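You operate a simulated robot arm through the tools that you are given. There is no shell and no other tool. Be economical: measure what you need, move in short steps, check, and stop when the job is done.

Carry out the task below with a simulated robot arm. There is one attempt and no reset: what you move stays moved.

JOB
Eject the grey disc from its mould and measure it in the gauge.
Fine: Switch the gauge on and close its yellow slide block on the disc; leave the lever down, the mould in its block and the other discs where they are.

Only the result counts: the job must be done as asked and must still hold three seconds after the hand-in. Knocking over, shifting, dropping, spilling or breaking anything else fails it.

ROBOT AND FRAMES
A 6-joint arm with a two-finger parallel gripper, fixed in place. Base frame: the origin is at the foot of the arm, x ahead of it, y to its left, z up; the work surface is at about z = 0. Lengths are in m, angles in rad, forces in N, time in s.
With the tool pointing down near the work surface it reaches from about 0.16 to 0.42 m from the base axis. Its first joint turns from -1.152 to 1.152 rad. Payload 1.57 kg.
The TCP is the grasp point between the finger pads, 0.03 m short of the fingertips. In the tool frame z runs along the fingers and y along their closing line. The gripper opens to 0.08 m. The fingers are 0.017 m wide and 0.012 m thick; the gripper's body (0.04 by 0.082 m) begins 0.08 m behind the TCP.
Orientation is told as [roll, pitch, yaw] about the base's x, y, z axes, in that order, counted from this pose: with the fingers straight down and closing along the base's y, the tool's x points along the base's -x, its y along +y and its z along -z.

CONTROLS
- The arm moves only by the tool apply_moves. Its argument "deltas" is text: rows parted by semicolons, each of 7 numbers parted by spaces: the shift along the tool's x, y, z in units of 25 mm (1.0 is 25 mm), then the turn, a rotation vector about the tool's x, y, z in units of 8 degrees (1.0 is 8 degrees), then the finger opening in m, from 0 to 0.08. In form: x y z wx wy wz grip; .... A call has 1 to 8 rows; each row shifts and turns the commanded pose from where the row before left it, along the tool's axes as they then stand. A call with a number of a shift or a turn outside -1 to 1 is refused whole. Each row takes 0.2 s and may step no farther than 0.05 m and 0.15 rad from the row before; otherwise, or with a gripper value out of range, the whole call is refused. A pose out of reach is approached as far as the arm can. The call stops where the force on the tool passes 90 N (or 10 N more than at its start, if that is more) or the arm is blocked; 0.2 s more then pass. Each finger travels about 0.153 m/s and halts on what it meets, pressing with about 43 N; the grip force reading is that of the motor and also rises with nothing between the fingers. The clock runs only during rows and for 0.2 s after the last one: add rows that do not move to give the fingers time. The reply holds the time, the measured pose of the TCP, the force on the tool along the base axes, the opening and the grip force, in the units named above and with some noise.
- Cameras (640 x 400 px; columns grow to the right, rows downward): "scene" is fixed at [0.0628, -0.3417, 0.426]; the picture's right is [0.68, -0.74, 0.00], its down [-0.42, -0.38, -0.82] and it looks along [0.61, 0.56, -0.57] (base axes); focal length 278 px, centre (320, 200). "wrist" rides on the gripper at [0.072, -0.006, -0.122] in the tool frame; the picture's right is [0.09, 1.00, 0.00], its down [-0.84, 0.08, -0.54] and it looks along [-0.54, 0.05, 0.84] (tool axes); focal length 238 px, centre (320, 200). There is no depth. A picture from a camera that has moved, and an enlarged one, comes with that camera's place and axes in the base frame and with its lens.
- camera(camera): a new picture of that camera. No time passes.
- enlarge(camera, box): a new picture of the part [left, top, right, bottom] of that camera's present view, enlarged. No time passes.
- hand_in(): hands the job in; it is judged then, once.

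Work in short steps. Places have to be worked out from the pictures, the camera data and where the tool is seen: move nearer, look again, correct. Check each grasp and each placing, and mend what went wrong. You have 120 turns and 64 pictures in all, those below and enlarged ones among them. Open the gripper and draw the arm clear of the work before you hand the job in, unless the task says otherwise; then end with one line.

The tools are called after ">>>" as a command line: name --argument value ..., lists and objects as JSON in quotes. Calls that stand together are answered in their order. apply_moves: Moves the arm, as the interface text tells. Its arguments: {"type":"object","properties":{"deltas":{"type":"string"}},"required":["deltas"]} The other tools are called the same way: camera (camera) takes a picture; enlarge (camera, box) takes an enlarged picture of a part of a camera's view; hand_in () hands the job in.

At the start:

```text
clock: 0.0
ee_pos: [0.1906, -0.1286, 0.2625]
ee_rot: [-0.001, 0.001, 0.001]
contact_force: [0.3, -0.4, 0.4]
finger_gap: 0.0798
finger_force: 0.1
```

scene: 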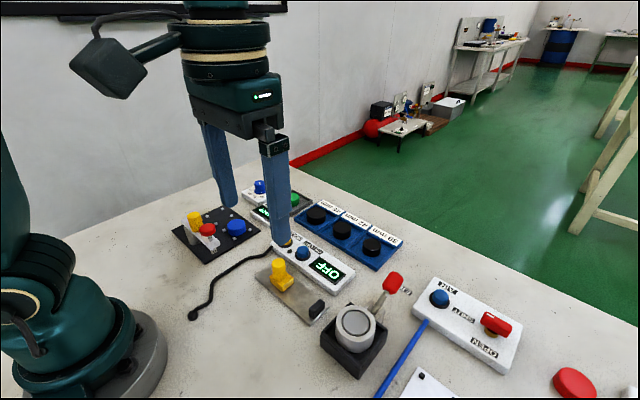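
wrist: 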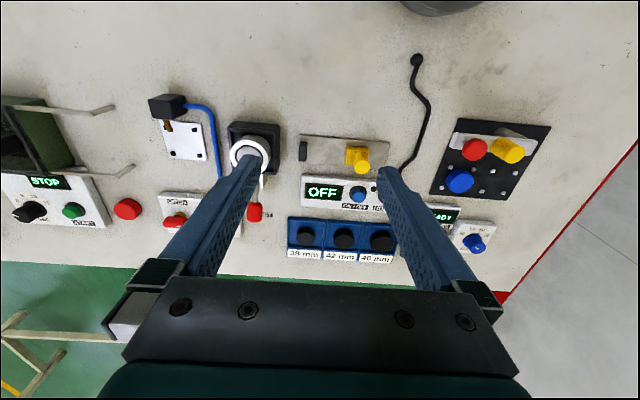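

I look closer at the mould, lever, and gauge before moving.

>>> enlarge --camera "scene" --box '[240, 220, 440, 400]'

>>> enlarge --camera "wrist" --box '[140, 80, 420, 260]'

>>> enlarge --camera "scene" --box '[370, 260, 540, 400]'

```text
2.22 times, centred on (340, 310) of scene
camera zoom: at [0.0628, -0.3417, 0.426], right [0.68, -0.74, 0.0], down [-0.42, -0.38, -0.82], along [0.61, 0.56, -0.57], focal length 618 px, centre (276, -44)
```

zoom: 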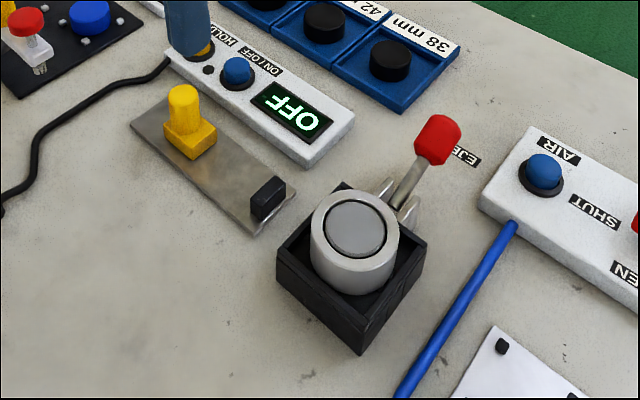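

```text
2.22 times, centred on (280, 170) of wrist
camera zoom: at [0.1186, -0.1351, 0.3863], right [-0.09, 1.0, 0.0], down [0.84, 0.08, 0.54], along [0.54, 0.05, -0.84], focal length 530 px, centre (409, 267)
```

zoom: 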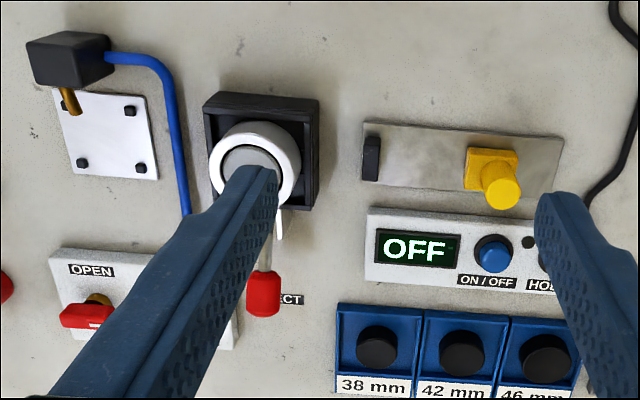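

```text
2.86 times, centred on (455, 330) of scene
camera zoom: at [0.0628, -0.3417, 0.426], right [0.68, -0.74, 0.0], down [-0.42, -0.38, -0.82], along [0.61, 0.56, -0.57], focal length 795 px, centre (-66, -171)
```

zoom: 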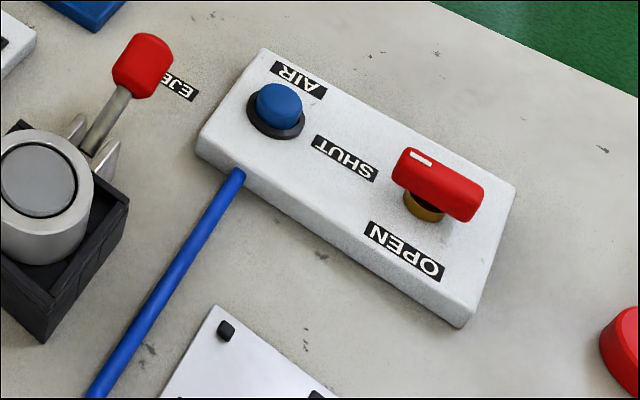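

Triangulating: mould disc top is about (0.262,-0.226,0.064), lever knob (0.368,-0.226,0.052), ON/OFF button (0.329,-0.049). First I'll go above the gauge button with fingers closed and look again.

>>> apply_moves --deltas "-0.9 0.53 0.7 0 0 0 0.06;-0.9 0.53 0.7 0 0 0 0.04;-0.9 0.53 0.7 0 0 0 0.02;-0.9 0.53 0.7 0 0 0 0;-0.9 0.53 0.7 0 0 0 0;-0.9 0.53 0.7 0 0 0 0;0 0 0 0 0 0 0"

>>> camera --camera "wrist"

>>> camera --camera "scene"

```text
clock: 1.6
ee_pos: [0.3259, -0.0505, 0.155]
ee_rot: [0.0, 0.0, 0.0]
contact_force: [-0.4, -0.2, 0.0]
finger_gap: 0.0
finger_force: 21.5
```

```text
58 pictures are left
camera wrist: at [0.2542, -0.0569, 0.2784], right [-0.09, 1.0, 0.0], down [0.84, 0.08, 0.54], along [0.54, 0.05, -0.84], focal length 238 px, centre (320, 200)
```

wrist: 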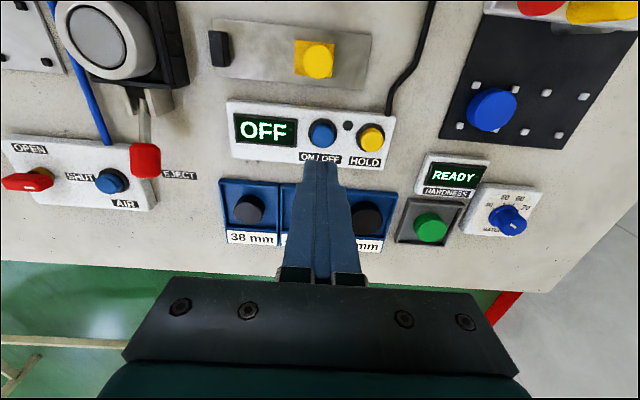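

```text
57 pictures are left
```

scene: 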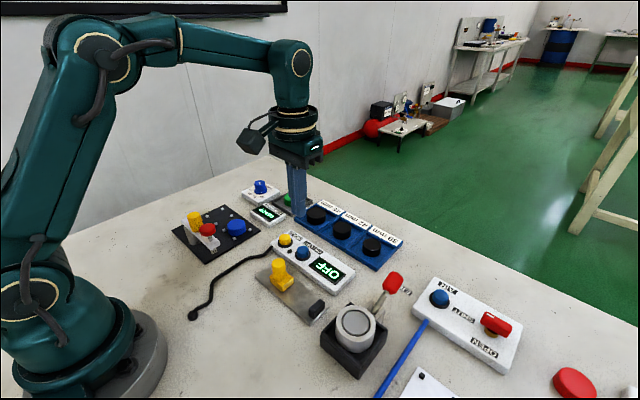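

The button top is about (0.3295,-0.048,0.026). I descend to just above it.

>>> apply_moves --deltas "-0.14 0.1 0.9 0 0 0 0;0 0 0.9 0 0 0 0;0 0 0.9 0 0 0 0;0 0 0.9 0 0 0 0;0 0 0 0 0 0 0"

>>> camera --camera "wrist"

>>> enlarge --camera "scene" --box '[240, 180, 400, 300]'

```text
clock: 2.8
ee_pos: [0.3305, -0.0463, 0.0671]
ee_rot: [0.0, 0.001, 0.001]
contact_force: [-0.5, -0.2, -1.5]
finger_gap: 0.0
finger_force: 21.4
```

```text
56 pictures are left
camera wrist: at [0.2573, -0.054, 0.1903], right [-0.09, 1.0, 0.0], down [0.84, 0.08, 0.54], along [0.54, 0.05, -0.84], focal length 238 px, centre (320, 200)
```

wrist: 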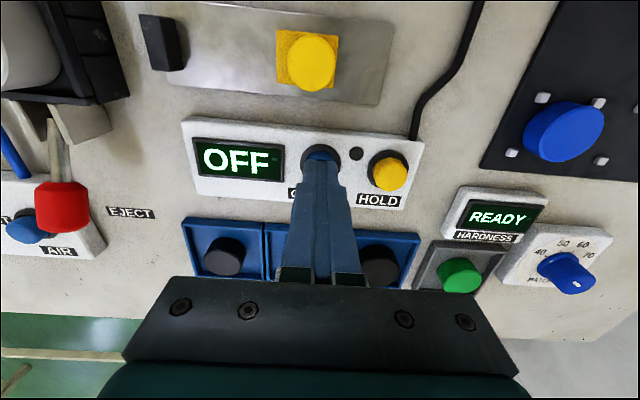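

```text
3.33 times, centred on (320, 240) of scene
camera zoom: at [0.0628, -0.3417, 0.426], right [0.68, -0.74, 0.0], down [-0.42, -0.38, -0.82], along [0.61, 0.56, -0.57], focal length 927 px, centre (320, 67)
```

zoom: 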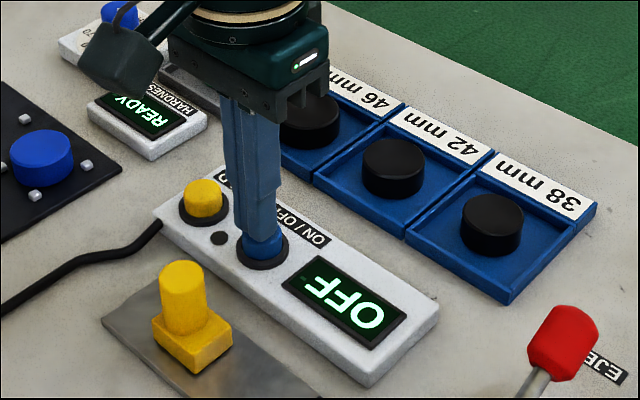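

The tip is directly over the button, so I press down in small steps.

>>> apply_moves --deltas "0 0 0.16 0 0 0 0;0 0 0.12 0 0 0 0;0 0 0.12 0 0 0 0;0 0 0 0 0 0 0"

>>> enlarge --camera "scene" --box '[240, 180, 400, 300]'

```text
clock: 3.8
ee_pos: [0.3284, -0.046, 0.0591]
ee_rot: [-0.002, 0.0, -0.001]
contact_force: [1.1, -0.3, 2.9]
finger_gap: 0.0001
finger_force: 21.0
```

```text
3.33 times, centred on (320, 240) of scene
camera zoom: at [0.0628, -0.3417, 0.426], right [0.68, -0.74, 0.0], down [-0.42, -0.38, -0.82], along [0.61, 0.56, -0.57], focal length 927 px, centre (320, 67)
```

zoom: 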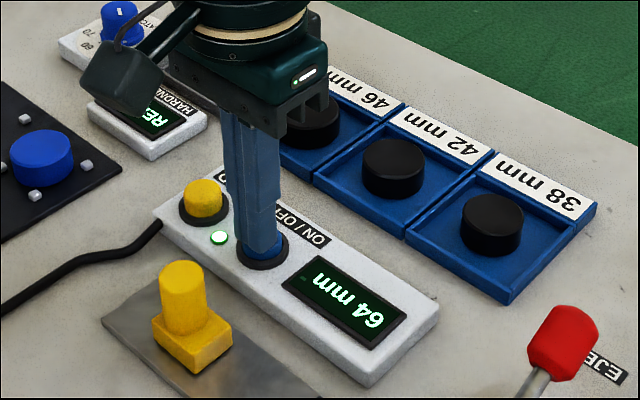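

The gauge is on (64 mm gap). I rise and move above the lever knob.

>>> apply_moves --deltas "0 0 -1 0 0 0 0;0 0 -1 0 0 0 0;0 0 -1 0 0 0 0;0 -1 0 0 0 0 0;-0.2 -1 0 0 0 0 0;-0.2 -1 0 0 0 0 0;-0.2 -1 0 0 0 0 0;-0.2 -1 0 0 0 0 0"

>>> apply_moves --deltas "-0.2 -1 0 0 0 0 0;-0.2 -1 0 0 0 0 0;0 -0.2 0 0 0 0 0;0 0 0 0 0 0 0"

>>> camera --camera "wrist"

>>> enlarge --camera "scene" --box '[270, 200, 470, 380]'

```text
clock: 5.6
ee_pos: [0.3476, -0.1716, 0.1321]
ee_rot: [0.001, 0.002, 0.0]
contact_force: [-0.7, -0.1, -0.2]
finger_gap: 0.0
finger_force: 21.2
```

```text
clock: 6.6
ee_pos: [0.3399, -0.2177, 0.1262]
ee_rot: [0.0, -0.001, -0.001]
contact_force: [0.1, -0.4, 0.2]
finger_gap: 0.0001
finger_force: 21.3
out of reach, approached as far as the arm can: row 2
```

```text
53 pictures are left
camera wrist: at [0.2673, -0.2244, 0.2494], right [-0.09, 1.0, 0.0], down [0.84, 0.08, 0.54], along [0.54, 0.05, -0.84], focal length 238 px, centre (320, 200)
```

wrist: 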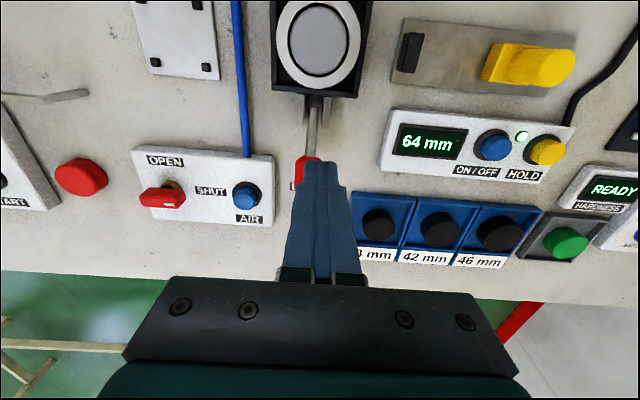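

```text
2.22 times, centred on (370, 290) of scene
camera zoom: at [0.0628, -0.3417, 0.426], right [0.68, -0.74, 0.0], down [-0.42, -0.38, -0.82], along [0.61, 0.56, -0.57], focal length 618 px, centre (209, 0)
```

zoom: 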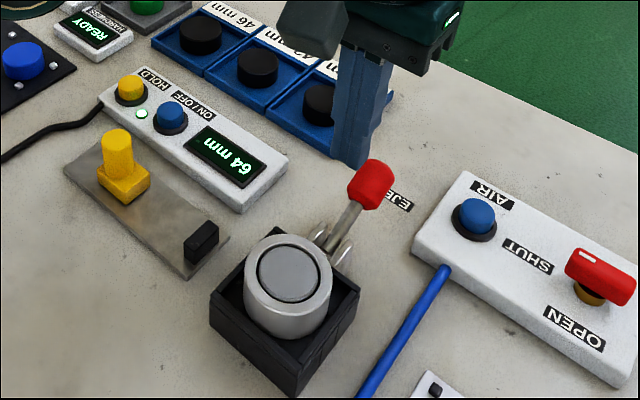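

The disc is at about (0.264,-0.226). The lever knob (0.368,-0.226) is at the edge of reach, so I tilt the fingers outward about 24°.

>>> apply_moves --deltas "0 0 0 0 -1 0 0;0 0 0 0 -1 0 0;0 0 0 0 -1 0 0;0 0 0 0 0 0 0"

```text
clock: 7.6
ee_pos: [0.3417, -0.2186, 0.1267]
ee_rot: [-0.003, -0.42, -0.001]
contact_force: [-1.6, 0.1, 0.7]
finger_gap: 0.0
finger_force: 21.5
```

Now I move to just above the knob.

>>> apply_moves --deltas "0.06 -0.15 0.65 0 0 0 0;0.06 -0.15 0.65 0 0 0 0;0 0 0 0 0 0 0"

>>> enlarge --camera "wrist" --box '[200, 0, 440, 200]'

>>> enlarge --camera "scene" --box '[320, 220, 440, 340]'

```text
clock: 8.4
ee_pos: [0.3541, -0.2268, 0.0943]
ee_rot: [-0.003, -0.419, -0.001]
contact_force: [-0.3, -0.5, 0.4]
finger_gap: 0.0001
finger_force: 21.2
```

```text
2.00 times, centred on (320, 100) of wrist
camera zoom: at [0.2373, -0.2344, 0.1776], right [-0.08, 1.0, -0.04], down [0.54, 0.08, 0.84], along [0.83, 0.05, -0.55], focal length 477 px, centre (320, 400)
```

zoom: 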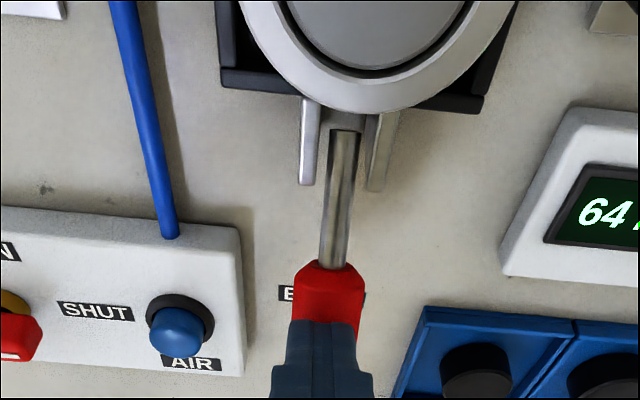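

```text
3.33 times, centred on (380, 280) of scene
camera zoom: at [0.0628, -0.3417, 0.426], right [0.68, -0.74, 0.0], down [-0.42, -0.38, -0.82], along [0.61, 0.56, -0.57], focal length 927 px, centre (120, -67)
```

zoom: 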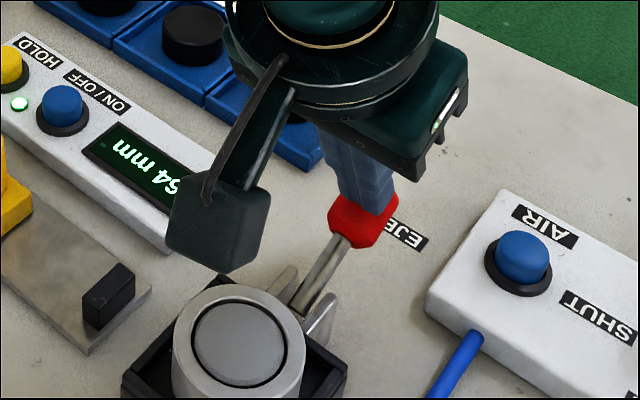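

The fingertips sit over the knob; I press straight down gradually.

>>> apply_moves --deltas "0.13 0 0.29 0 0 0 0;0.13 0 0.29 0 0 0 0;0.13 0 0.29 0 0 0 0;0.13 0 0.29 0 0 0 0;0 0 0 0 0 0 0"

>>> enlarge --camera "scene" --box '[300, 220, 440, 380]'

```text
clock: 9.6
ee_pos: [0.3517, -0.2262, 0.066]
ee_rot: [-0.004, -0.418, -0.001]
contact_force: [-13.1, 5.0, 27.0]
finger_gap: 0.0003
finger_force: 21.0
```

```text
2.50 times, centred on (370, 300) of scene
camera zoom: at [0.0627, -0.3417, 0.4261], right [0.68, -0.74, 0.0], down [-0.42, -0.38, -0.82], along [0.61, 0.56, -0.57], focal length 695 px, centre (195, -50)
```

zoom: 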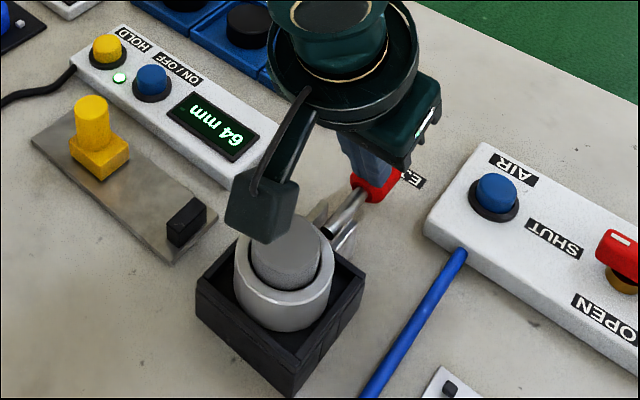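

The lever moves and the disc is rising. I press a bit farther to reach the end of the stroke.

>>> apply_moves --deltas "0.1 0 0.22 0 0 0 0;0.1 0 0.22 0 0 0 0;0.1 0 0.22 0 0 0 0;0 0 0 0 0 0 0"

>>> enlarge --camera "scene" --box '[300, 220, 440, 380]'

```text
clock: 10.0
ee_pos: [0.3515, -0.2262, 0.0662]
ee_rot: [-0.002, -0.422, 0.001]
contact_force: [-18.9, 7.2, 26.3]
finger_gap: 0.0
finger_force: 21.3
stopped in row 2: the force on the tool passed its limit (the readings are from after the stop); the commanded pose is now the measured one
```

```text
2.50 times, centred on (370, 300) of scene
camera zoom: at [0.0627, -0.3417, 0.4261], right [0.68, -0.74, 0.0], down [-0.42, -0.38, -0.82], along [0.61, 0.56, -0.57], focal length 695 px, centre (195, -50)
```

zoom: 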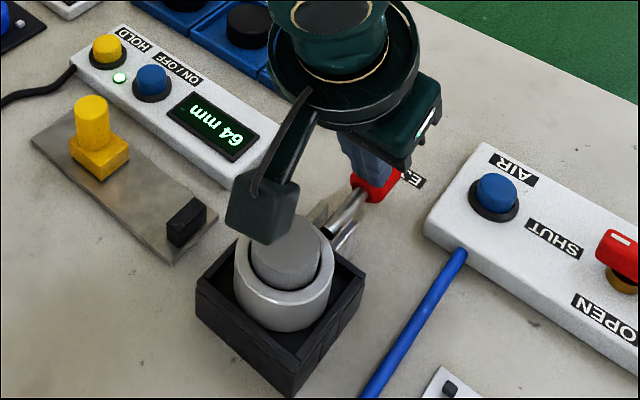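

The stroke's end is reached (hard stop). I lift off straight up and see whether lever and disc stay.

>>> apply_moves --deltas "-0.41 0 -0.91 0 0 0 0;-0.41 0 -0.91 0 0 0 0;-0.41 0 -0.91 0 0 0 0;-0.41 0 -0.91 0 0 0 0;0.5 0 0 0 1 0 0;0.5 0 0 0 1 0 0;0.5 0 0 0 1 0 0;0 0 0 0 0 0 0"

>>> enlarge --camera "scene" --box '[300, 220, 440, 380]'

>>> camera --camera "wrist"

```text
clock: 11.8
ee_pos: [0.3169, -0.2261, 0.152]
ee_rot: [-0.002, -0.003, 0.0]
contact_force: [-0.2, 0.3, -0.1]
finger_gap: 0.0
finger_force: 21.4
```

```text
2.50 times, centred on (370, 300) of scene
camera zoom: at [0.0628, -0.3417, 0.426], right [0.68, -0.74, 0.0], down [-0.42, -0.38, -0.82], along [0.61, 0.56, -0.57], focal length 695 px, centre (195, -50)
```

zoom: 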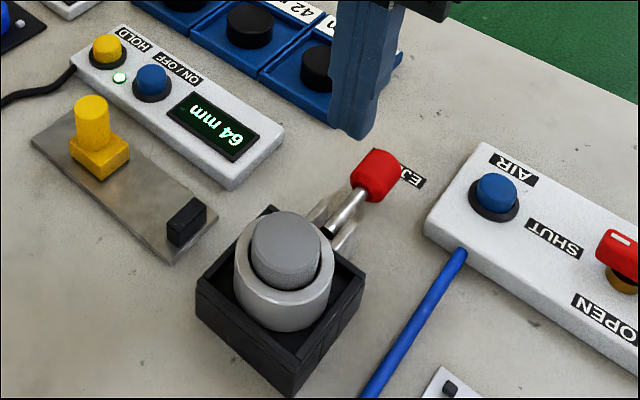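

```text
46 pictures are left
camera wrist: at [0.2444, -0.233, 0.2769], right [-0.09, 1.0, 0.0], down [0.84, 0.08, 0.54], along [0.54, 0.05, -0.84], focal length 238 px, centre (320, 200)
```

wrist: 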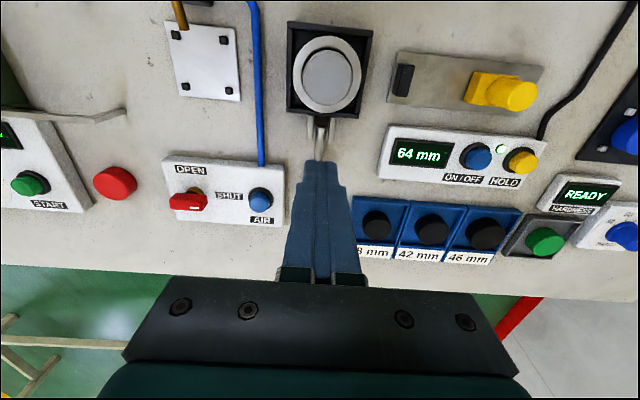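

The lever stays down and the disc stands proud, at about (0.263,-0.225). I enlarge to estimate how far it protrudes.

>>> enlarge --camera "scene" --box '[325, 285, 405, 345]'

>>> enlarge --camera "wrist" --box '[280, 10, 400, 130]'

```text
6.67 times, centred on (365, 315) of scene
camera zoom: at [0.0628, -0.3417, 0.426], right [0.68, -0.74, 0.0], down [-0.42, -0.38, -0.82], along [0.61, 0.56, -0.57], focal length 1854 px, centre (20, -567)
```

zoom: 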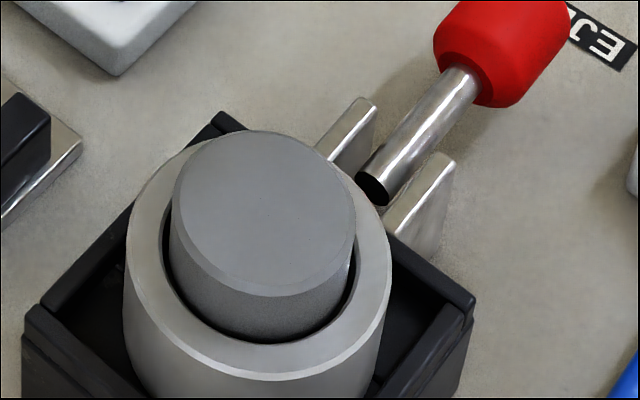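

```text
3.33 times, centred on (340, 70) of wrist
camera zoom: at [0.2444, -0.233, 0.2769], right [-0.09, 1.0, 0.0], down [0.84, 0.08, 0.54], along [0.54, 0.05, -0.84], focal length 794 px, centre (253, 633)
```

zoom: 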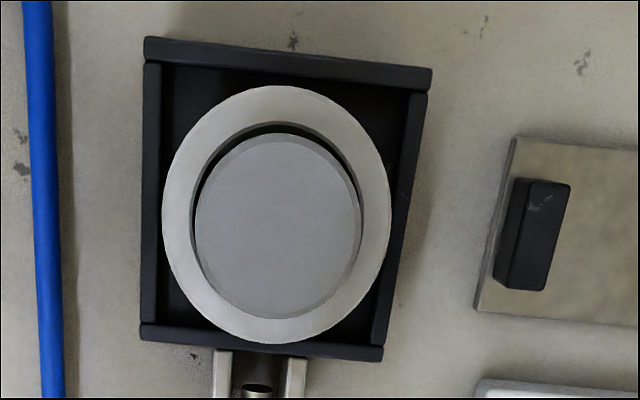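

The disc is ~38 mm, its top at z≈0.0744, centred at (0.2635,-0.2257), protruding ~10 mm. I'll go over it and turn the gripper to close along x, so that it fits in the gauge between stop and slide.

>>> apply_moves --deltas "0.71 0 0 0 0 0 0.06;0.71 0 0 0 0 0 0.06;0.71 0 0 0 0 0 0.06;0 0 0 0 0 1 0.06;0 0 0 0 0 1 0.06;0 0 0 0 0 1 0.06;0 0 0 0 0 1 0.06;0 0 0 0 0 1 0.06"

>>> apply_moves --deltas "0 0 0 0 0 1 0.06;0 0 0 0 0 1 0.06;0 0 0 0 0 1 0.06;0 0 0 0 0 1 0.06;0 0 0 0 0 1 0.06;0 0 0 0 0 1 0.06;0 0 0 0 0 0.25 0.06;0 0 0 0 0 0 0.06"

>>> camera --camera "wrist"

```text
clock: 13.6
ee_pos: [0.2627, -0.2256, 0.1554]
ee_rot: [0.001, -0.004, -0.701]
contact_force: [0.4, 0.2, 0.2]
finger_gap: 0.06
finger_force: 0.1
```

```text
clock: 15.4
ee_pos: [0.2638, -0.2247, 0.1552]
ee_rot: [0.003, -0.001, -1.572]
contact_force: [0.0, -0.2, 0.8]
finger_gap: 0.0601
finger_force: 0.0
```

```text
43 pictures are left
camera wrist: at [0.2569, -0.1542, 0.2788], right [1.0, 0.09, 0.0], down [0.07, -0.84, 0.54], along [0.05, -0.54, -0.84], focal length 238 px, centre (320, 200)
```

wrist: 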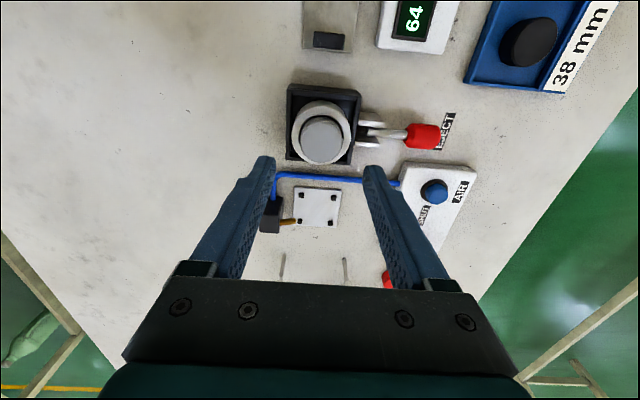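

The disc lies right below the TCP. I descend so the tips sit about 6-7 mm below the disc top.

>>> apply_moves --deltas "0 0 0.6 0 0 0 0.06;0 0 0.6 0 0 0 0.06;0 0 0.6 0 0 0 0.06;0 0 0.48 0 0 0 0.06;0 0 0 0 0 0 0.06"

>>> camera --camera "wrist"

>>> enlarge --camera "scene" --box '[310, 270, 420, 350]'

```text
clock: 16.6
ee_pos: [0.2647, -0.227, 0.0958]
ee_rot: [0.006, -0.002, -1.572]
contact_force: [-0.4, -0.2, -0.6]
finger_gap: 0.06
finger_force: 0.0
```

```text
42 pictures are left
camera wrist: at [0.2574, -0.1553, 0.2202], right [1.0, 0.09, 0.0], down [0.08, -0.84, 0.54], along [0.05, -0.54, -0.84], focal length 238 px, centre (320, 200)
```

wrist: 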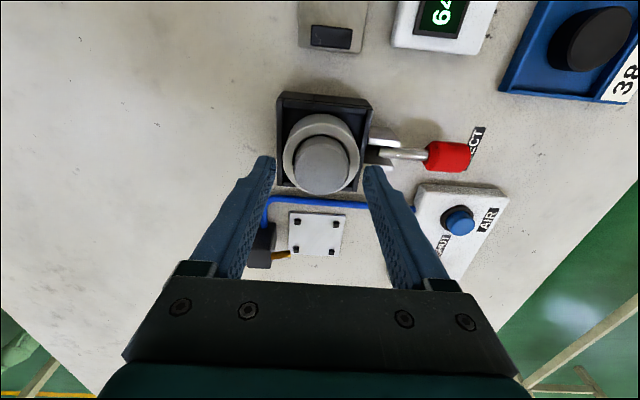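

```text
5.00 times, centred on (365, 310) of scene
camera zoom: at [0.0628, -0.3417, 0.426], right [0.68, -0.74, 0.0], down [-0.42, -0.38, -0.82], along [0.61, 0.56, -0.57], focal length 1391 px, centre (95, -350)
```

zoom: 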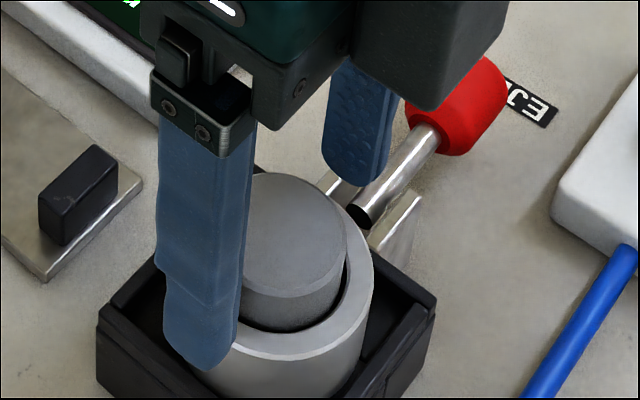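

The y alignment looks a few mm uncertain; I enlarge the wrist view to check.

>>> enlarge --camera "wrist" --box '[250, 90, 390, 210]'

```text
3.33 times, centred on (320, 150) of wrist
camera zoom: at [0.2574, -0.1553, 0.2202], right [1.0, 0.09, 0.0], down [0.08, -0.84, 0.54], along [0.05, -0.54, -0.84], focal length 794 px, centre (320, 367)
```

zoom: 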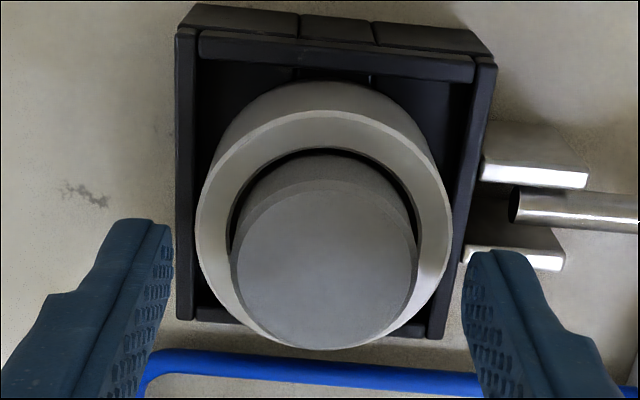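

Centred within ~2 mm. I shift slightly to +y and close.

>>> apply_moves --deltas "0.06 0 0 0 0 0 0.06;0 0 0 0 0 0 0.045;0 0 0 0 0 0 0.03;0 0 0 0 0 0 0.03;0 0 0 0 0 0 0.03"

>>> enlarge --camera "scene" --box '[310, 270, 420, 350]'

```text
clock: 17.8
ee_pos: [0.2621, -0.2252, 0.097]
ee_rot: [0.003, -0.001, -1.571]
contact_force: [0.1, 0.5, -0.5]
finger_gap: 0.0349
finger_force: 42.6
```

```text
5.00 times, centred on (365, 310) of scene
camera zoom: at [0.0628, -0.3417, 0.426], right [0.68, -0.74, 0.0], down [-0.42, -0.38, -0.82], along [0.61, 0.56, -0.57], focal length 1391 px, centre (95, -350)
```

zoom: 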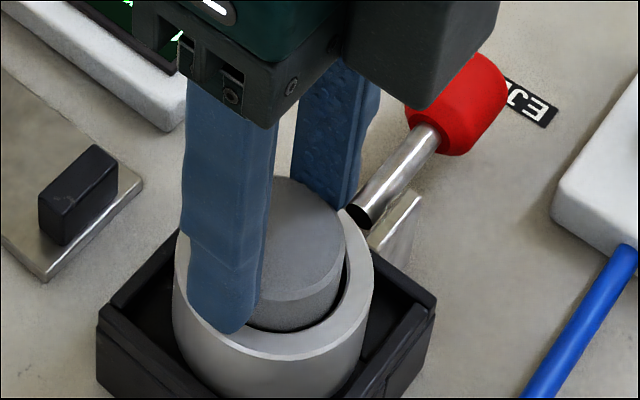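

Gripped with a 35 mm gap. I lift slowly.

>>> apply_moves --deltas "0 0 -0.2 0 0 0 0.03;0 0 -0.4 0 0 0 0.03;0 0 -0.4 0 0 0 0.03;0 0 -0.6 0 0 0 0.03;0 0 0 0 0 0 0.03"

>>> enlarge --camera "scene" --box '[290, 220, 430, 350]'

```text
clock: 19.0
ee_pos: [0.2616, -0.2254, 0.1387]
ee_rot: [0.002, -0.001, -1.571]
contact_force: [0.4, 0.0, 0.3]
finger_gap: 0.0349
finger_force: 42.3
```

```text
3.08 times, centred on (360, 285) of scene
camera zoom: at [0.0628, -0.3417, 0.426], right [0.68, -0.74, 0.0], down [-0.42, -0.38, -0.82], along [0.61, 0.56, -0.57], focal length 856 px, centre (197, -62)
```

zoom: 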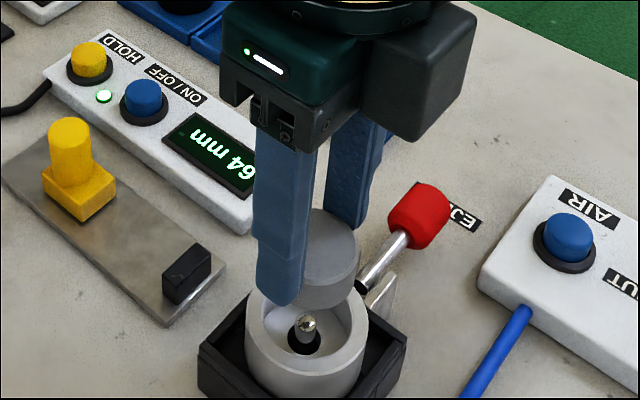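

The disc is free; mould and lever stay put. I measure the disc thickness and gauge positions.

>>> enlarge --camera "scene" --box '[335, 260, 395, 300]'

>>> enlarge --camera "scene" --box '[250, 230, 350, 330]'

```text
10.00 times, centred on (365, 280) of scene
camera zoom: at [0.0628, -0.3417, 0.426], right [0.68, -0.74, 0.0], down [-0.42, -0.38, -0.82], along [0.61, 0.56, -0.57], focal length 2782 px, centre (-130, -600)
```

zoom: 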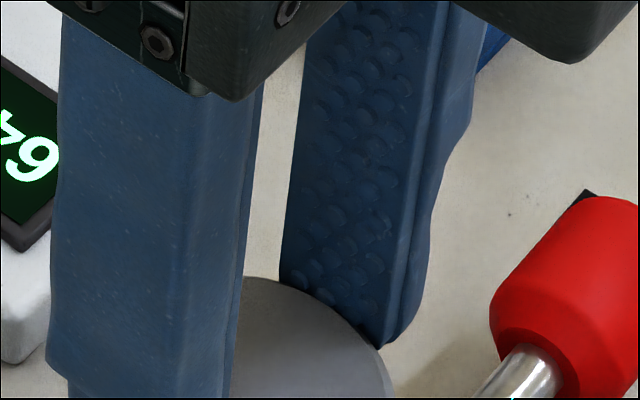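

```text
4.00 times, centred on (300, 280) of scene
camera zoom: at [0.0628, -0.3417, 0.426], right [0.68, -0.74, 0.0], down [-0.42, -0.38, -0.82], along [0.61, 0.56, -0.57], focal length 1113 px, centre (400, -120)
```

zoom: 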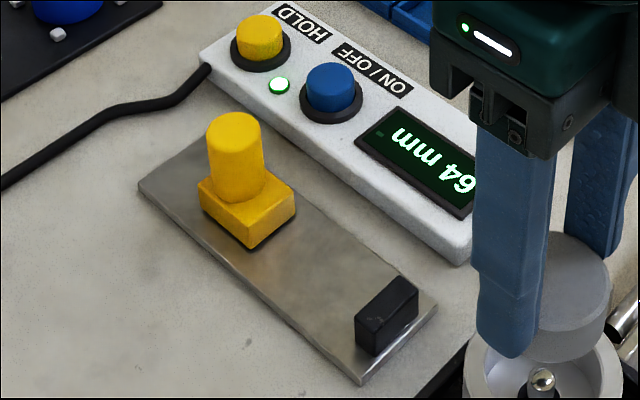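

Disc is ~15 mm thick with its bottom ~7 mm below the fingertips. The gauge's gap spans y≈-0.145…-0.08 at x≈0.2655, so I carry the disc over (0.2655,-0.112).

>>> apply_moves --deltas "0.9 0.03 0 0 0 0 0.03;0.9 0.03 0 0 0 0 0.03;0.9 0.03 0 0 0 0 0.03;0.9 0.03 0 0 0 0 0.03;0.9 0.03 0 0 0 0 0.03;0 0 1 0 0 0 0.03;0 0 1 0 0 0 0.03;0 0 0 0 0 0 0.03"

>>> enlarge --camera "scene" --box '[250, 230, 350, 330]'

>>> camera --camera "wrist"

```text
clock: 20.8
ee_pos: [0.2655, -0.1132, 0.0869]
ee_rot: [0.005, 0.0, -1.57]
contact_force: [0.4, 1.2, -0.8]
finger_gap: 0.0351
finger_force: 42.2
```

```text
4.00 times, centred on (300, 280) of scene
camera zoom: at [0.0628, -0.3417, 0.426], right [0.68, -0.74, 0.0], down [-0.42, -0.38, -0.82], along [0.61, 0.56, -0.57], focal length 1113 px, centre (400, -120)
```

zoom: 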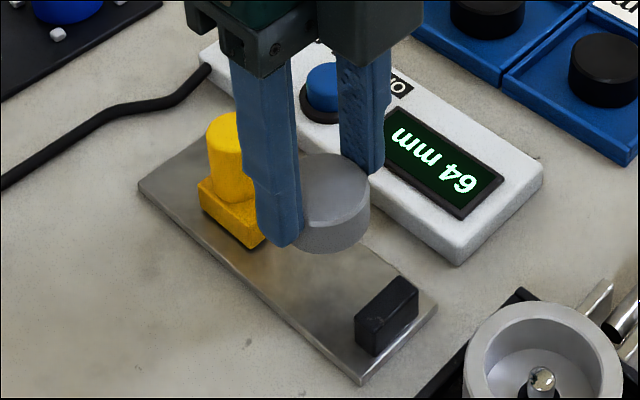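

```text
34 pictures are left
camera wrist: at [0.2591, -0.0414, 0.2101], right [1.0, 0.09, 0.0], down [0.08, -0.84, 0.54], along [0.05, -0.54, -0.84], focal length 238 px, centre (320, 200)
```

wrist: 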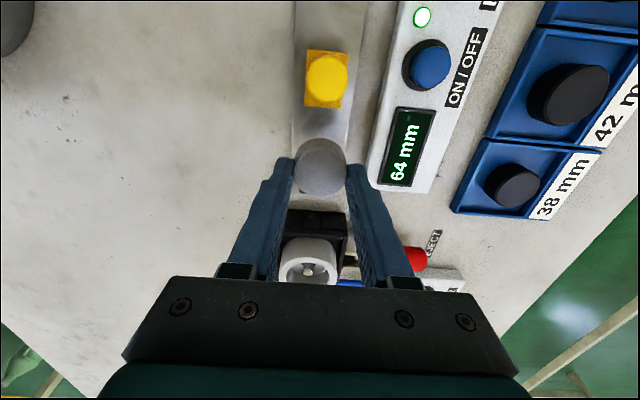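

Aligned with the plate. I lower to a few mm above it.

>>> apply_moves --deltas "0 0 0.5 0 0 0 0.03;0 0 0.5 0 0 0 0.03;0 0 0.45 0 0 0 0.03;0 0 0 0 0 0 0.03"

>>> enlarge --camera "scene" --box '[260, 240, 340, 320]'

```text
clock: 21.8
ee_pos: [0.2667, -0.1126, 0.0519]
ee_rot: [0.004, 0.0, -1.569]
contact_force: [-0.6, -0.6, -0.9]
finger_gap: 0.035
finger_force: 42.4
```

```text
5.00 times, centred on (300, 280) of scene
camera zoom: at [0.0628, -0.3417, 0.426], right [0.68, -0.74, 0.0], down [-0.42, -0.38, -0.82], along [0.61, 0.56, -0.57], focal length 1391 px, centre (420, -200)
```

zoom: 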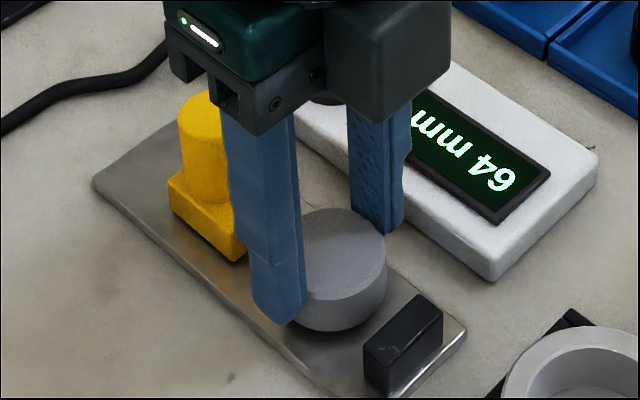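

A few mm left; I lower in 1.5 mm steps and watch the force.

>>> apply_moves --deltas "0 0 0.06 0 0 0 0.03;0 0 0.06 0 0 0 0.03;0 0 0.06 0 0 0 0.03;0 0 0.06 0 0 0 0.03;0 0 0 0 0 0 0.03"

```text
clock: 23.0
ee_pos: [0.2683, -0.1126, 0.0473]
ee_rot: [0.006, -0.003, -1.57]
contact_force: [-6.6, -0.4, 38.2]
finger_gap: 0.0349
finger_force: 41.8
```

Contact (38 N up). I ease up 1.2 mm and open the fingers modestly.

>>> apply_moves --deltas "0 0 -0.05 0 0 0 0.03;0 0 0 0 0 0 0.038;0 0 0 0 0 0 0.042;0 0 0 0 0 0 0.047;0 0 0 0 0 0 0.047"

>>> enlarge --camera "scene" --box '[260, 240, 340, 320]'

```text
clock: 24.2
ee_pos: [0.2678, -0.1115, 0.0463]
ee_rot: [0.004, -0.003, -1.57]
contact_force: [-0.2, -0.6, -0.4]
finger_gap: 0.047
finger_force: 0.0
```

```text
5.00 times, centred on (300, 280) of scene
camera zoom: at [0.0628, -0.3417, 0.426], right [0.68, -0.74, 0.0], down [-0.42, -0.38, -0.82], along [0.61, 0.56, -0.57], focal length 1391 px, centre (420, -200)
```

zoom: 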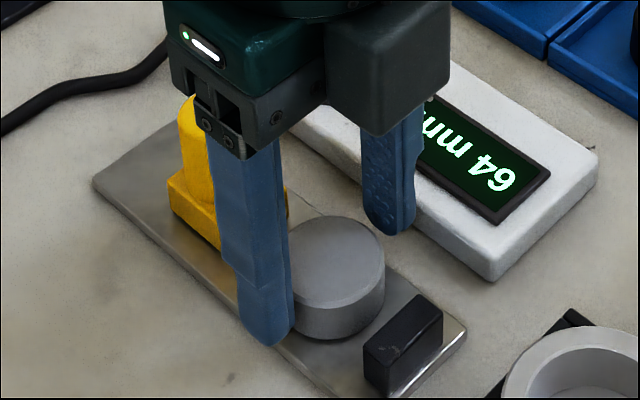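

The disc stands on the plate. I rise and move above the slide's post (~(0.265,-0.055), top z≈0.06).

>>> apply_moves --deltas "0 0 -0.4 0 0 0 0.047;0 0 -1 0 0 0 0.047;0 0 -1 0 0 0 0.047;0 0 -1 0 0 0 0.047;0.75 -0.04 0 0 0 0 0.047;0.75 -0.04 0 0 0 0 0.047;0.75 -0.04 0 0 0 0 0.047;0 0 0 0 0 0 0.047"

>>> camera --camera "wrist"

>>> enlarge --camera "scene" --box '[250, 230, 350, 330]'

```text
clock: 26.0
ee_pos: [0.2642, -0.054, 0.133]
ee_rot: [0.004, -0.002, -1.57]
contact_force: [-0.1, 0.1, 0.2]
finger_gap: 0.047
finger_force: 0.0
```

```text
31 pictures are left
camera wrist: at [0.257, 0.0175, 0.256], right [1.0, 0.09, 0.0], down [0.08, -0.84, 0.54], along [0.05, -0.54, -0.84], focal length 238 px, centre (320, 200)
```

wrist: 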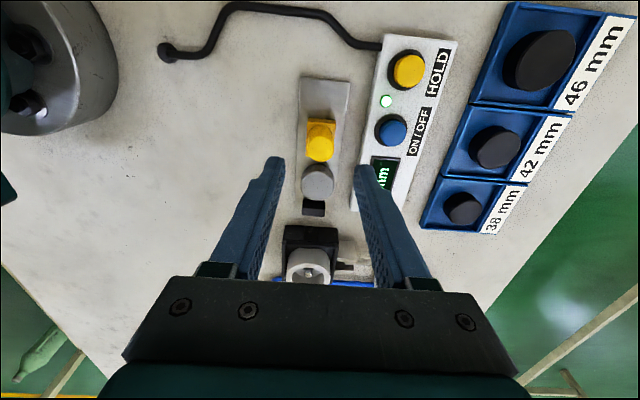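

```text
4.00 times, centred on (300, 280) of scene
camera zoom: at [0.0628, -0.3417, 0.426], right [0.68, -0.74, 0.0], down [-0.42, -0.38, -0.82], along [0.61, 0.56, -0.57], focal length 1113 px, centre (400, -120)
```

zoom: 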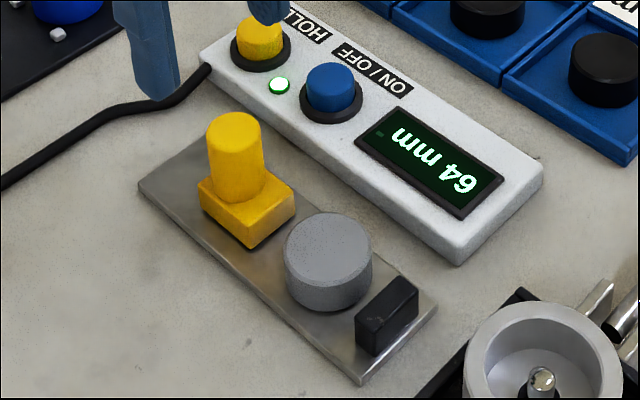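

I verify the post centre relative to the TCP line (predicted pixel ~(321,147) at post-top height).

>>> enlarge --camera "wrist" --box '[280, 100, 370, 220]'

```text
3.33 times, centred on (325, 160) of wrist
camera zoom: at [0.257, 0.0175, 0.256], right [1.0, 0.09, 0.0], down [0.08, -0.84, 0.54], along [0.05, -0.54, -0.84], focal length 794 px, centre (303, 333)
```

zoom: 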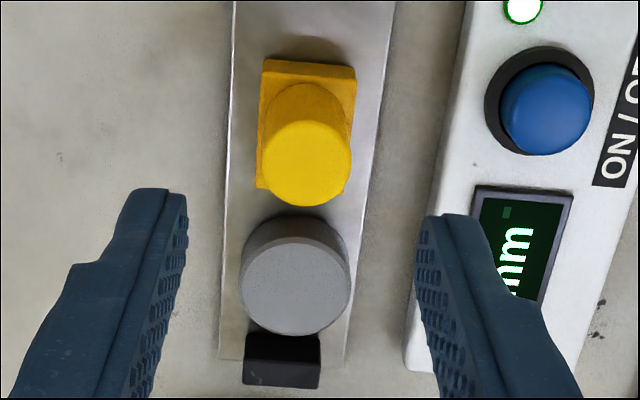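

The post is right under the TCP. I descend around it (tips at z≈0.036, above the slide's base) and close.

>>> apply_moves --deltas "-0.06 0 0.67 0 0 0 0.047;0 0 0.67 0 0 0 0.047;0 0 0.67 0 0 0 0.047;0 0 0.67 0 0 0 0.047;0 0 0 0 0 0 0.047"

>>> enlarge --camera "scene" --box '[250, 230, 350, 330]'

```text
clock: 27.2
ee_pos: [0.2646, -0.0564, 0.0643]
ee_rot: [0.002, -0.001, -1.571]
contact_force: [-0.4, -0.2, 0.0]
finger_gap: 0.0471
finger_force: 0.0
```

```text
4.00 times, centred on (300, 280) of scene
camera zoom: at [0.0628, -0.3417, 0.426], right [0.68, -0.74, 0.0], down [-0.42, -0.38, -0.82], along [0.61, 0.56, -0.57], focal length 1113 px, centre (400, -120)
```

zoom: 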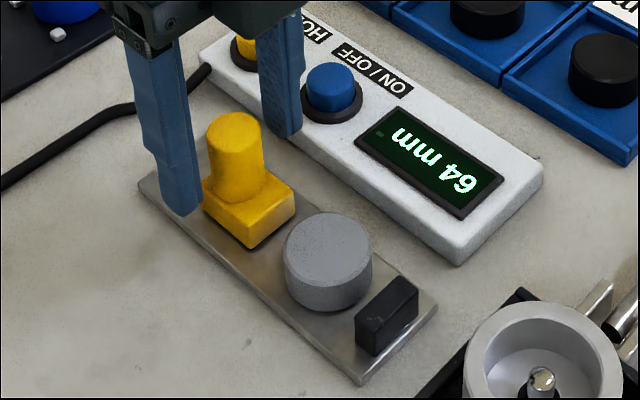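

Fingers straddle the post. Closing.

>>> apply_moves --deltas "0 0 0 0 0 0 0.03;0 0 0 0 0 0 0.015;0 0 0 0 0 0 0.015;0 0 0 0 0 0 0.015"

>>> enlarge --camera "scene" --box '[250, 230, 350, 330]'

```text
clock: 28.2
ee_pos: [0.2641, -0.0552, 0.064]
ee_rot: [0.003, -0.001, -1.571]
contact_force: [9.7, -2.0, -10.6]
finger_gap: 0.0233
finger_force: 35.6
```

```text
4.00 times, centred on (300, 280) of scene
camera zoom: at [0.0628, -0.3417, 0.426], right [0.68, -0.74, 0.0], down [-0.42, -0.38, -0.82], along [0.61, 0.56, -0.57], focal length 1113 px, centre (400, -120)
```

zoom: 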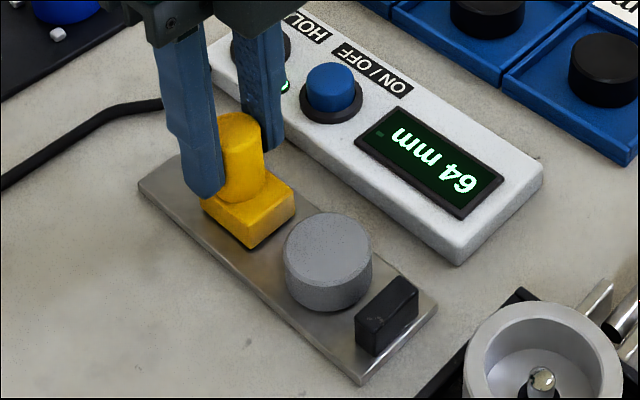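

Post gripped. I drag the slide 20 mm toward the stop first.

>>> apply_moves --deltas "-0.2 0.03 0 0 0 0 0.015;-0.2 0 0 0 0 0 0.015;-0.2 0 0 0 0 0 0.015;-0.2 0 0 0 0 0 0.015;0 0 0 0 0 0 0.015"

>>> enlarge --camera "scene" --box '[250, 230, 350, 330]'

```text
clock: 29.4
ee_pos: [0.2645, -0.0773, 0.0651]
ee_rot: [0.002, 0.002, -1.571]
contact_force: [16.0, 0.5, -27.1]
finger_gap: 0.0233
finger_force: 35.9
```

```text
4.00 times, centred on (300, 280) of scene
camera zoom: at [0.0629, -0.3418, 0.426], right [0.68, -0.74, 0.0], down [-0.42, -0.38, -0.82], along [0.61, 0.56, -0.57], focal length 1113 px, centre (400, -120)
```

zoom: 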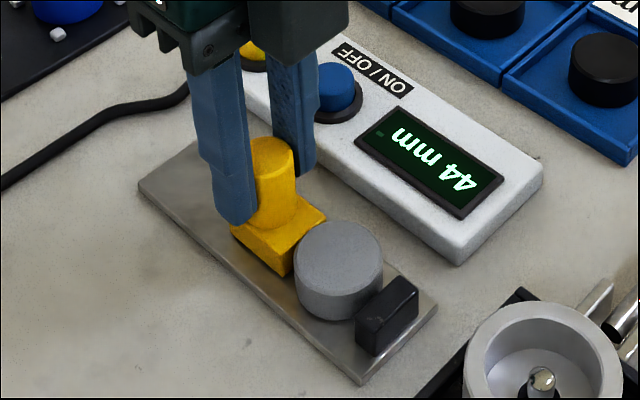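

Display reads 44 mm and the disc is moving to the stop. Continue in 2 mm steps, also relieving the vertical force.

>>> apply_moves --deltas "-0.08 0.02 0.04 0 0 0 0.015;-0.08 0 0 0 0 0 0.015;-0.04 0 0 0 0 0 0.015;0 0 0 0 0 0 0.015"

>>> enlarge --camera "scene" --box '[250, 230, 350, 330]'

```text
clock: 30.4
ee_pos: [0.2656, -0.0821, 0.0627]
ee_rot: [-0.002, -0.001, -1.571]
contact_force: [-13.1, -0.8, 30.1]
finger_gap: 0.0236
finger_force: 35.8
```

```text
4.00 times, centred on (300, 280) of scene
camera zoom: at [0.0627, -0.3417, 0.426], right [0.68, -0.74, 0.0], down [-0.42, -0.38, -0.82], along [0.61, 0.56, -0.57], focal length 1113 px, centre (400, -120)
```

zoom: 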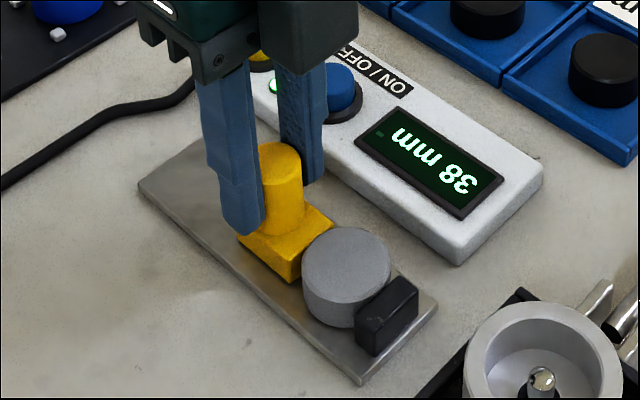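

38 mm shown with no y-force yet; I continue gently and relieve the vertical push a little.

>>> apply_moves --deltas "-0.04 -0.01 -0.02 0 0 0 0.015;-0.04 0 0 0 0 0 0.015;-0.04 0 0 0 0 0 0.015;0 0 0 0 0 0 0.015"

>>> enlarge --camera "scene" --box '[250, 230, 350, 330]'

```text
clock: 31.4
ee_pos: [0.265, -0.0832, 0.062]
ee_rot: [-0.003, 0.003, -1.572]
contact_force: [-12.6, 24.5, 7.5]
finger_gap: 0.0232
finger_force: 35.8
```

```text
4.00 times, centred on (300, 280) of scene
camera zoom: at [0.0628, -0.3417, 0.426], right [0.68, -0.74, 0.0], down [-0.42, -0.38, -0.82], along [0.61, 0.56, -0.57], focal length 1113 px, centre (400, -120)
```

zoom: 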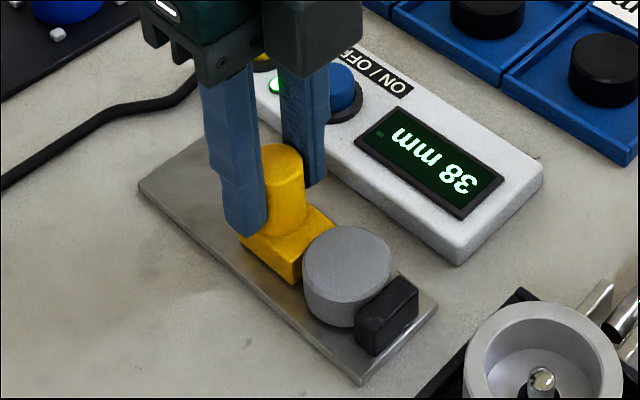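

The slide is blocked by the disc (24.5 N, 38 mm): closed. I release and rise.

>>> apply_moves --deltas "0 0 0 0 0 0 0.03;0 0 0 0 0 0 0.045;0 0 0 0 0 0 0.047;0 0 -0.5 0 0 0 0.047;0 0 -1 0 0 0 0.047;0 0 -1 0 0 0 0.047;0 0 -1 0 0 0 0.047;0 0 0 0 0 0 0.047"

>>> camera --camera "scene"

>>> enlarge --camera "scene" --box '[250, 230, 350, 330]'

>>> enlarge --camera "wrist" --box '[270, 80, 400, 230]'

```text
clock: 33.2
ee_pos: [0.268, -0.0832, 0.1514]
ee_rot: [0.003, -0.001, -1.571]
contact_force: [0.8, -0.5, 0.1]
finger_gap: 0.0469
finger_force: 0.0
```

```text
23 pictures are left
```

scene: 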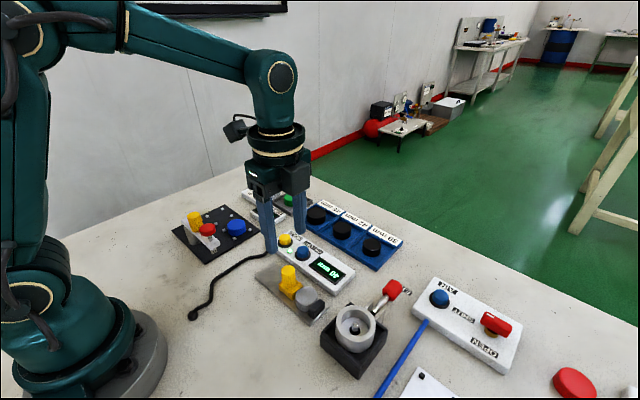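

```text
4.00 times, centred on (300, 280) of scene
camera zoom: at [0.0628, -0.3417, 0.426], right [0.68, -0.74, 0.0], down [-0.42, -0.38, -0.82], along [0.61, 0.56, -0.57], focal length 1113 px, centre (400, -120)
```

zoom: 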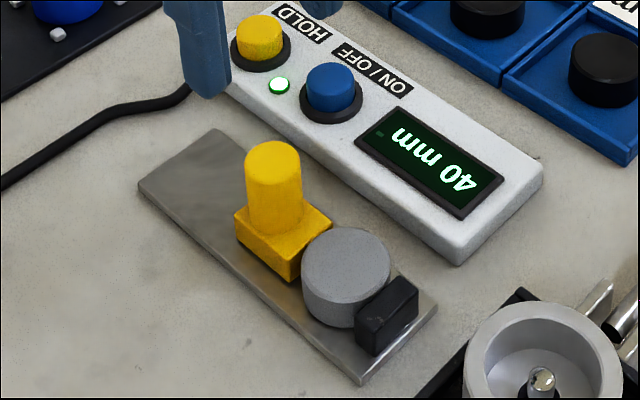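

```text
2.67 times, centred on (335, 155) of wrist
camera zoom: at [0.2606, -0.0119, 0.2748], right [1.0, 0.09, 0.0], down [0.08, -0.84, 0.54], along [0.05, -0.54, -0.84], focal length 636 px, centre (280, 320)
```

zoom: 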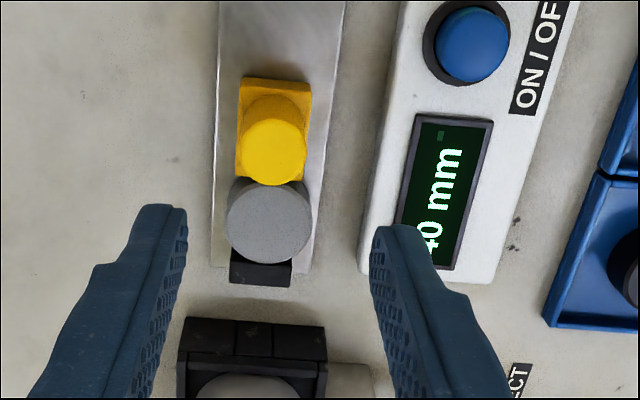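

The display now reads 40 mm: the slide backed off slightly during release. I'll push it closed again from behind with closed fingers; first position behind the slide at y≈-0.050.

>>> apply_moves --deltas "0.66 -0.05 0 0 0 0 0.02;0.67 -0.05 0 0 0 0 0;0 0 0 0 0 0 0;0 0 0.9 0 0 0 0;0 0 0.9 0 0 0 0;0 0 0.9 0 0 0 0;0 0 0.9 0 0 0 0;0 0 0 0 0 0 0"

>>> enlarge --camera "scene" --box '[250, 230, 350, 330]'

>>> enlarge --camera "wrist" --box '[250, 80, 400, 260]'

```text
clock: 35.0
ee_pos: [0.2651, -0.0519, 0.0602]
ee_rot: [0.005, -0.002, -1.57]
contact_force: [0.2, -0.9, -0.6]
finger_gap: 0.0001
finger_force: 21.2
```

```text
4.00 times, centred on (300, 280) of scene
camera zoom: at [0.0628, -0.3417, 0.426], right [0.68, -0.74, 0.0], down [-0.42, -0.38, -0.82], along [0.61, 0.56, -0.57], focal length 1113 px, centre (400, -120)
```

zoom: 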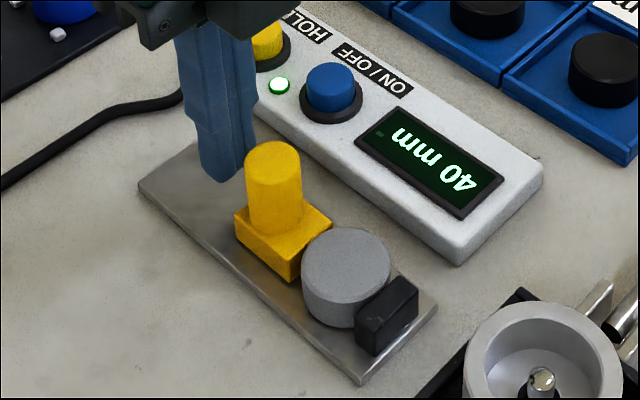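

```text
2.22 times, centred on (325, 170) of wrist
camera zoom: at [0.2578, 0.0195, 0.184], right [1.0, 0.09, 0.0], down [0.08, -0.84, 0.54], along [0.05, -0.54, -0.84], focal length 530 px, centre (309, 267)
```

zoom: 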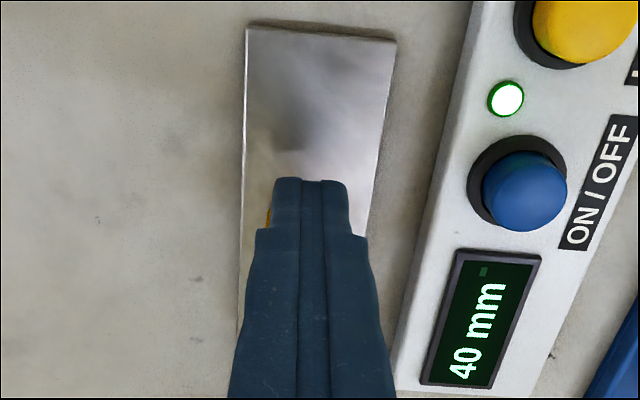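

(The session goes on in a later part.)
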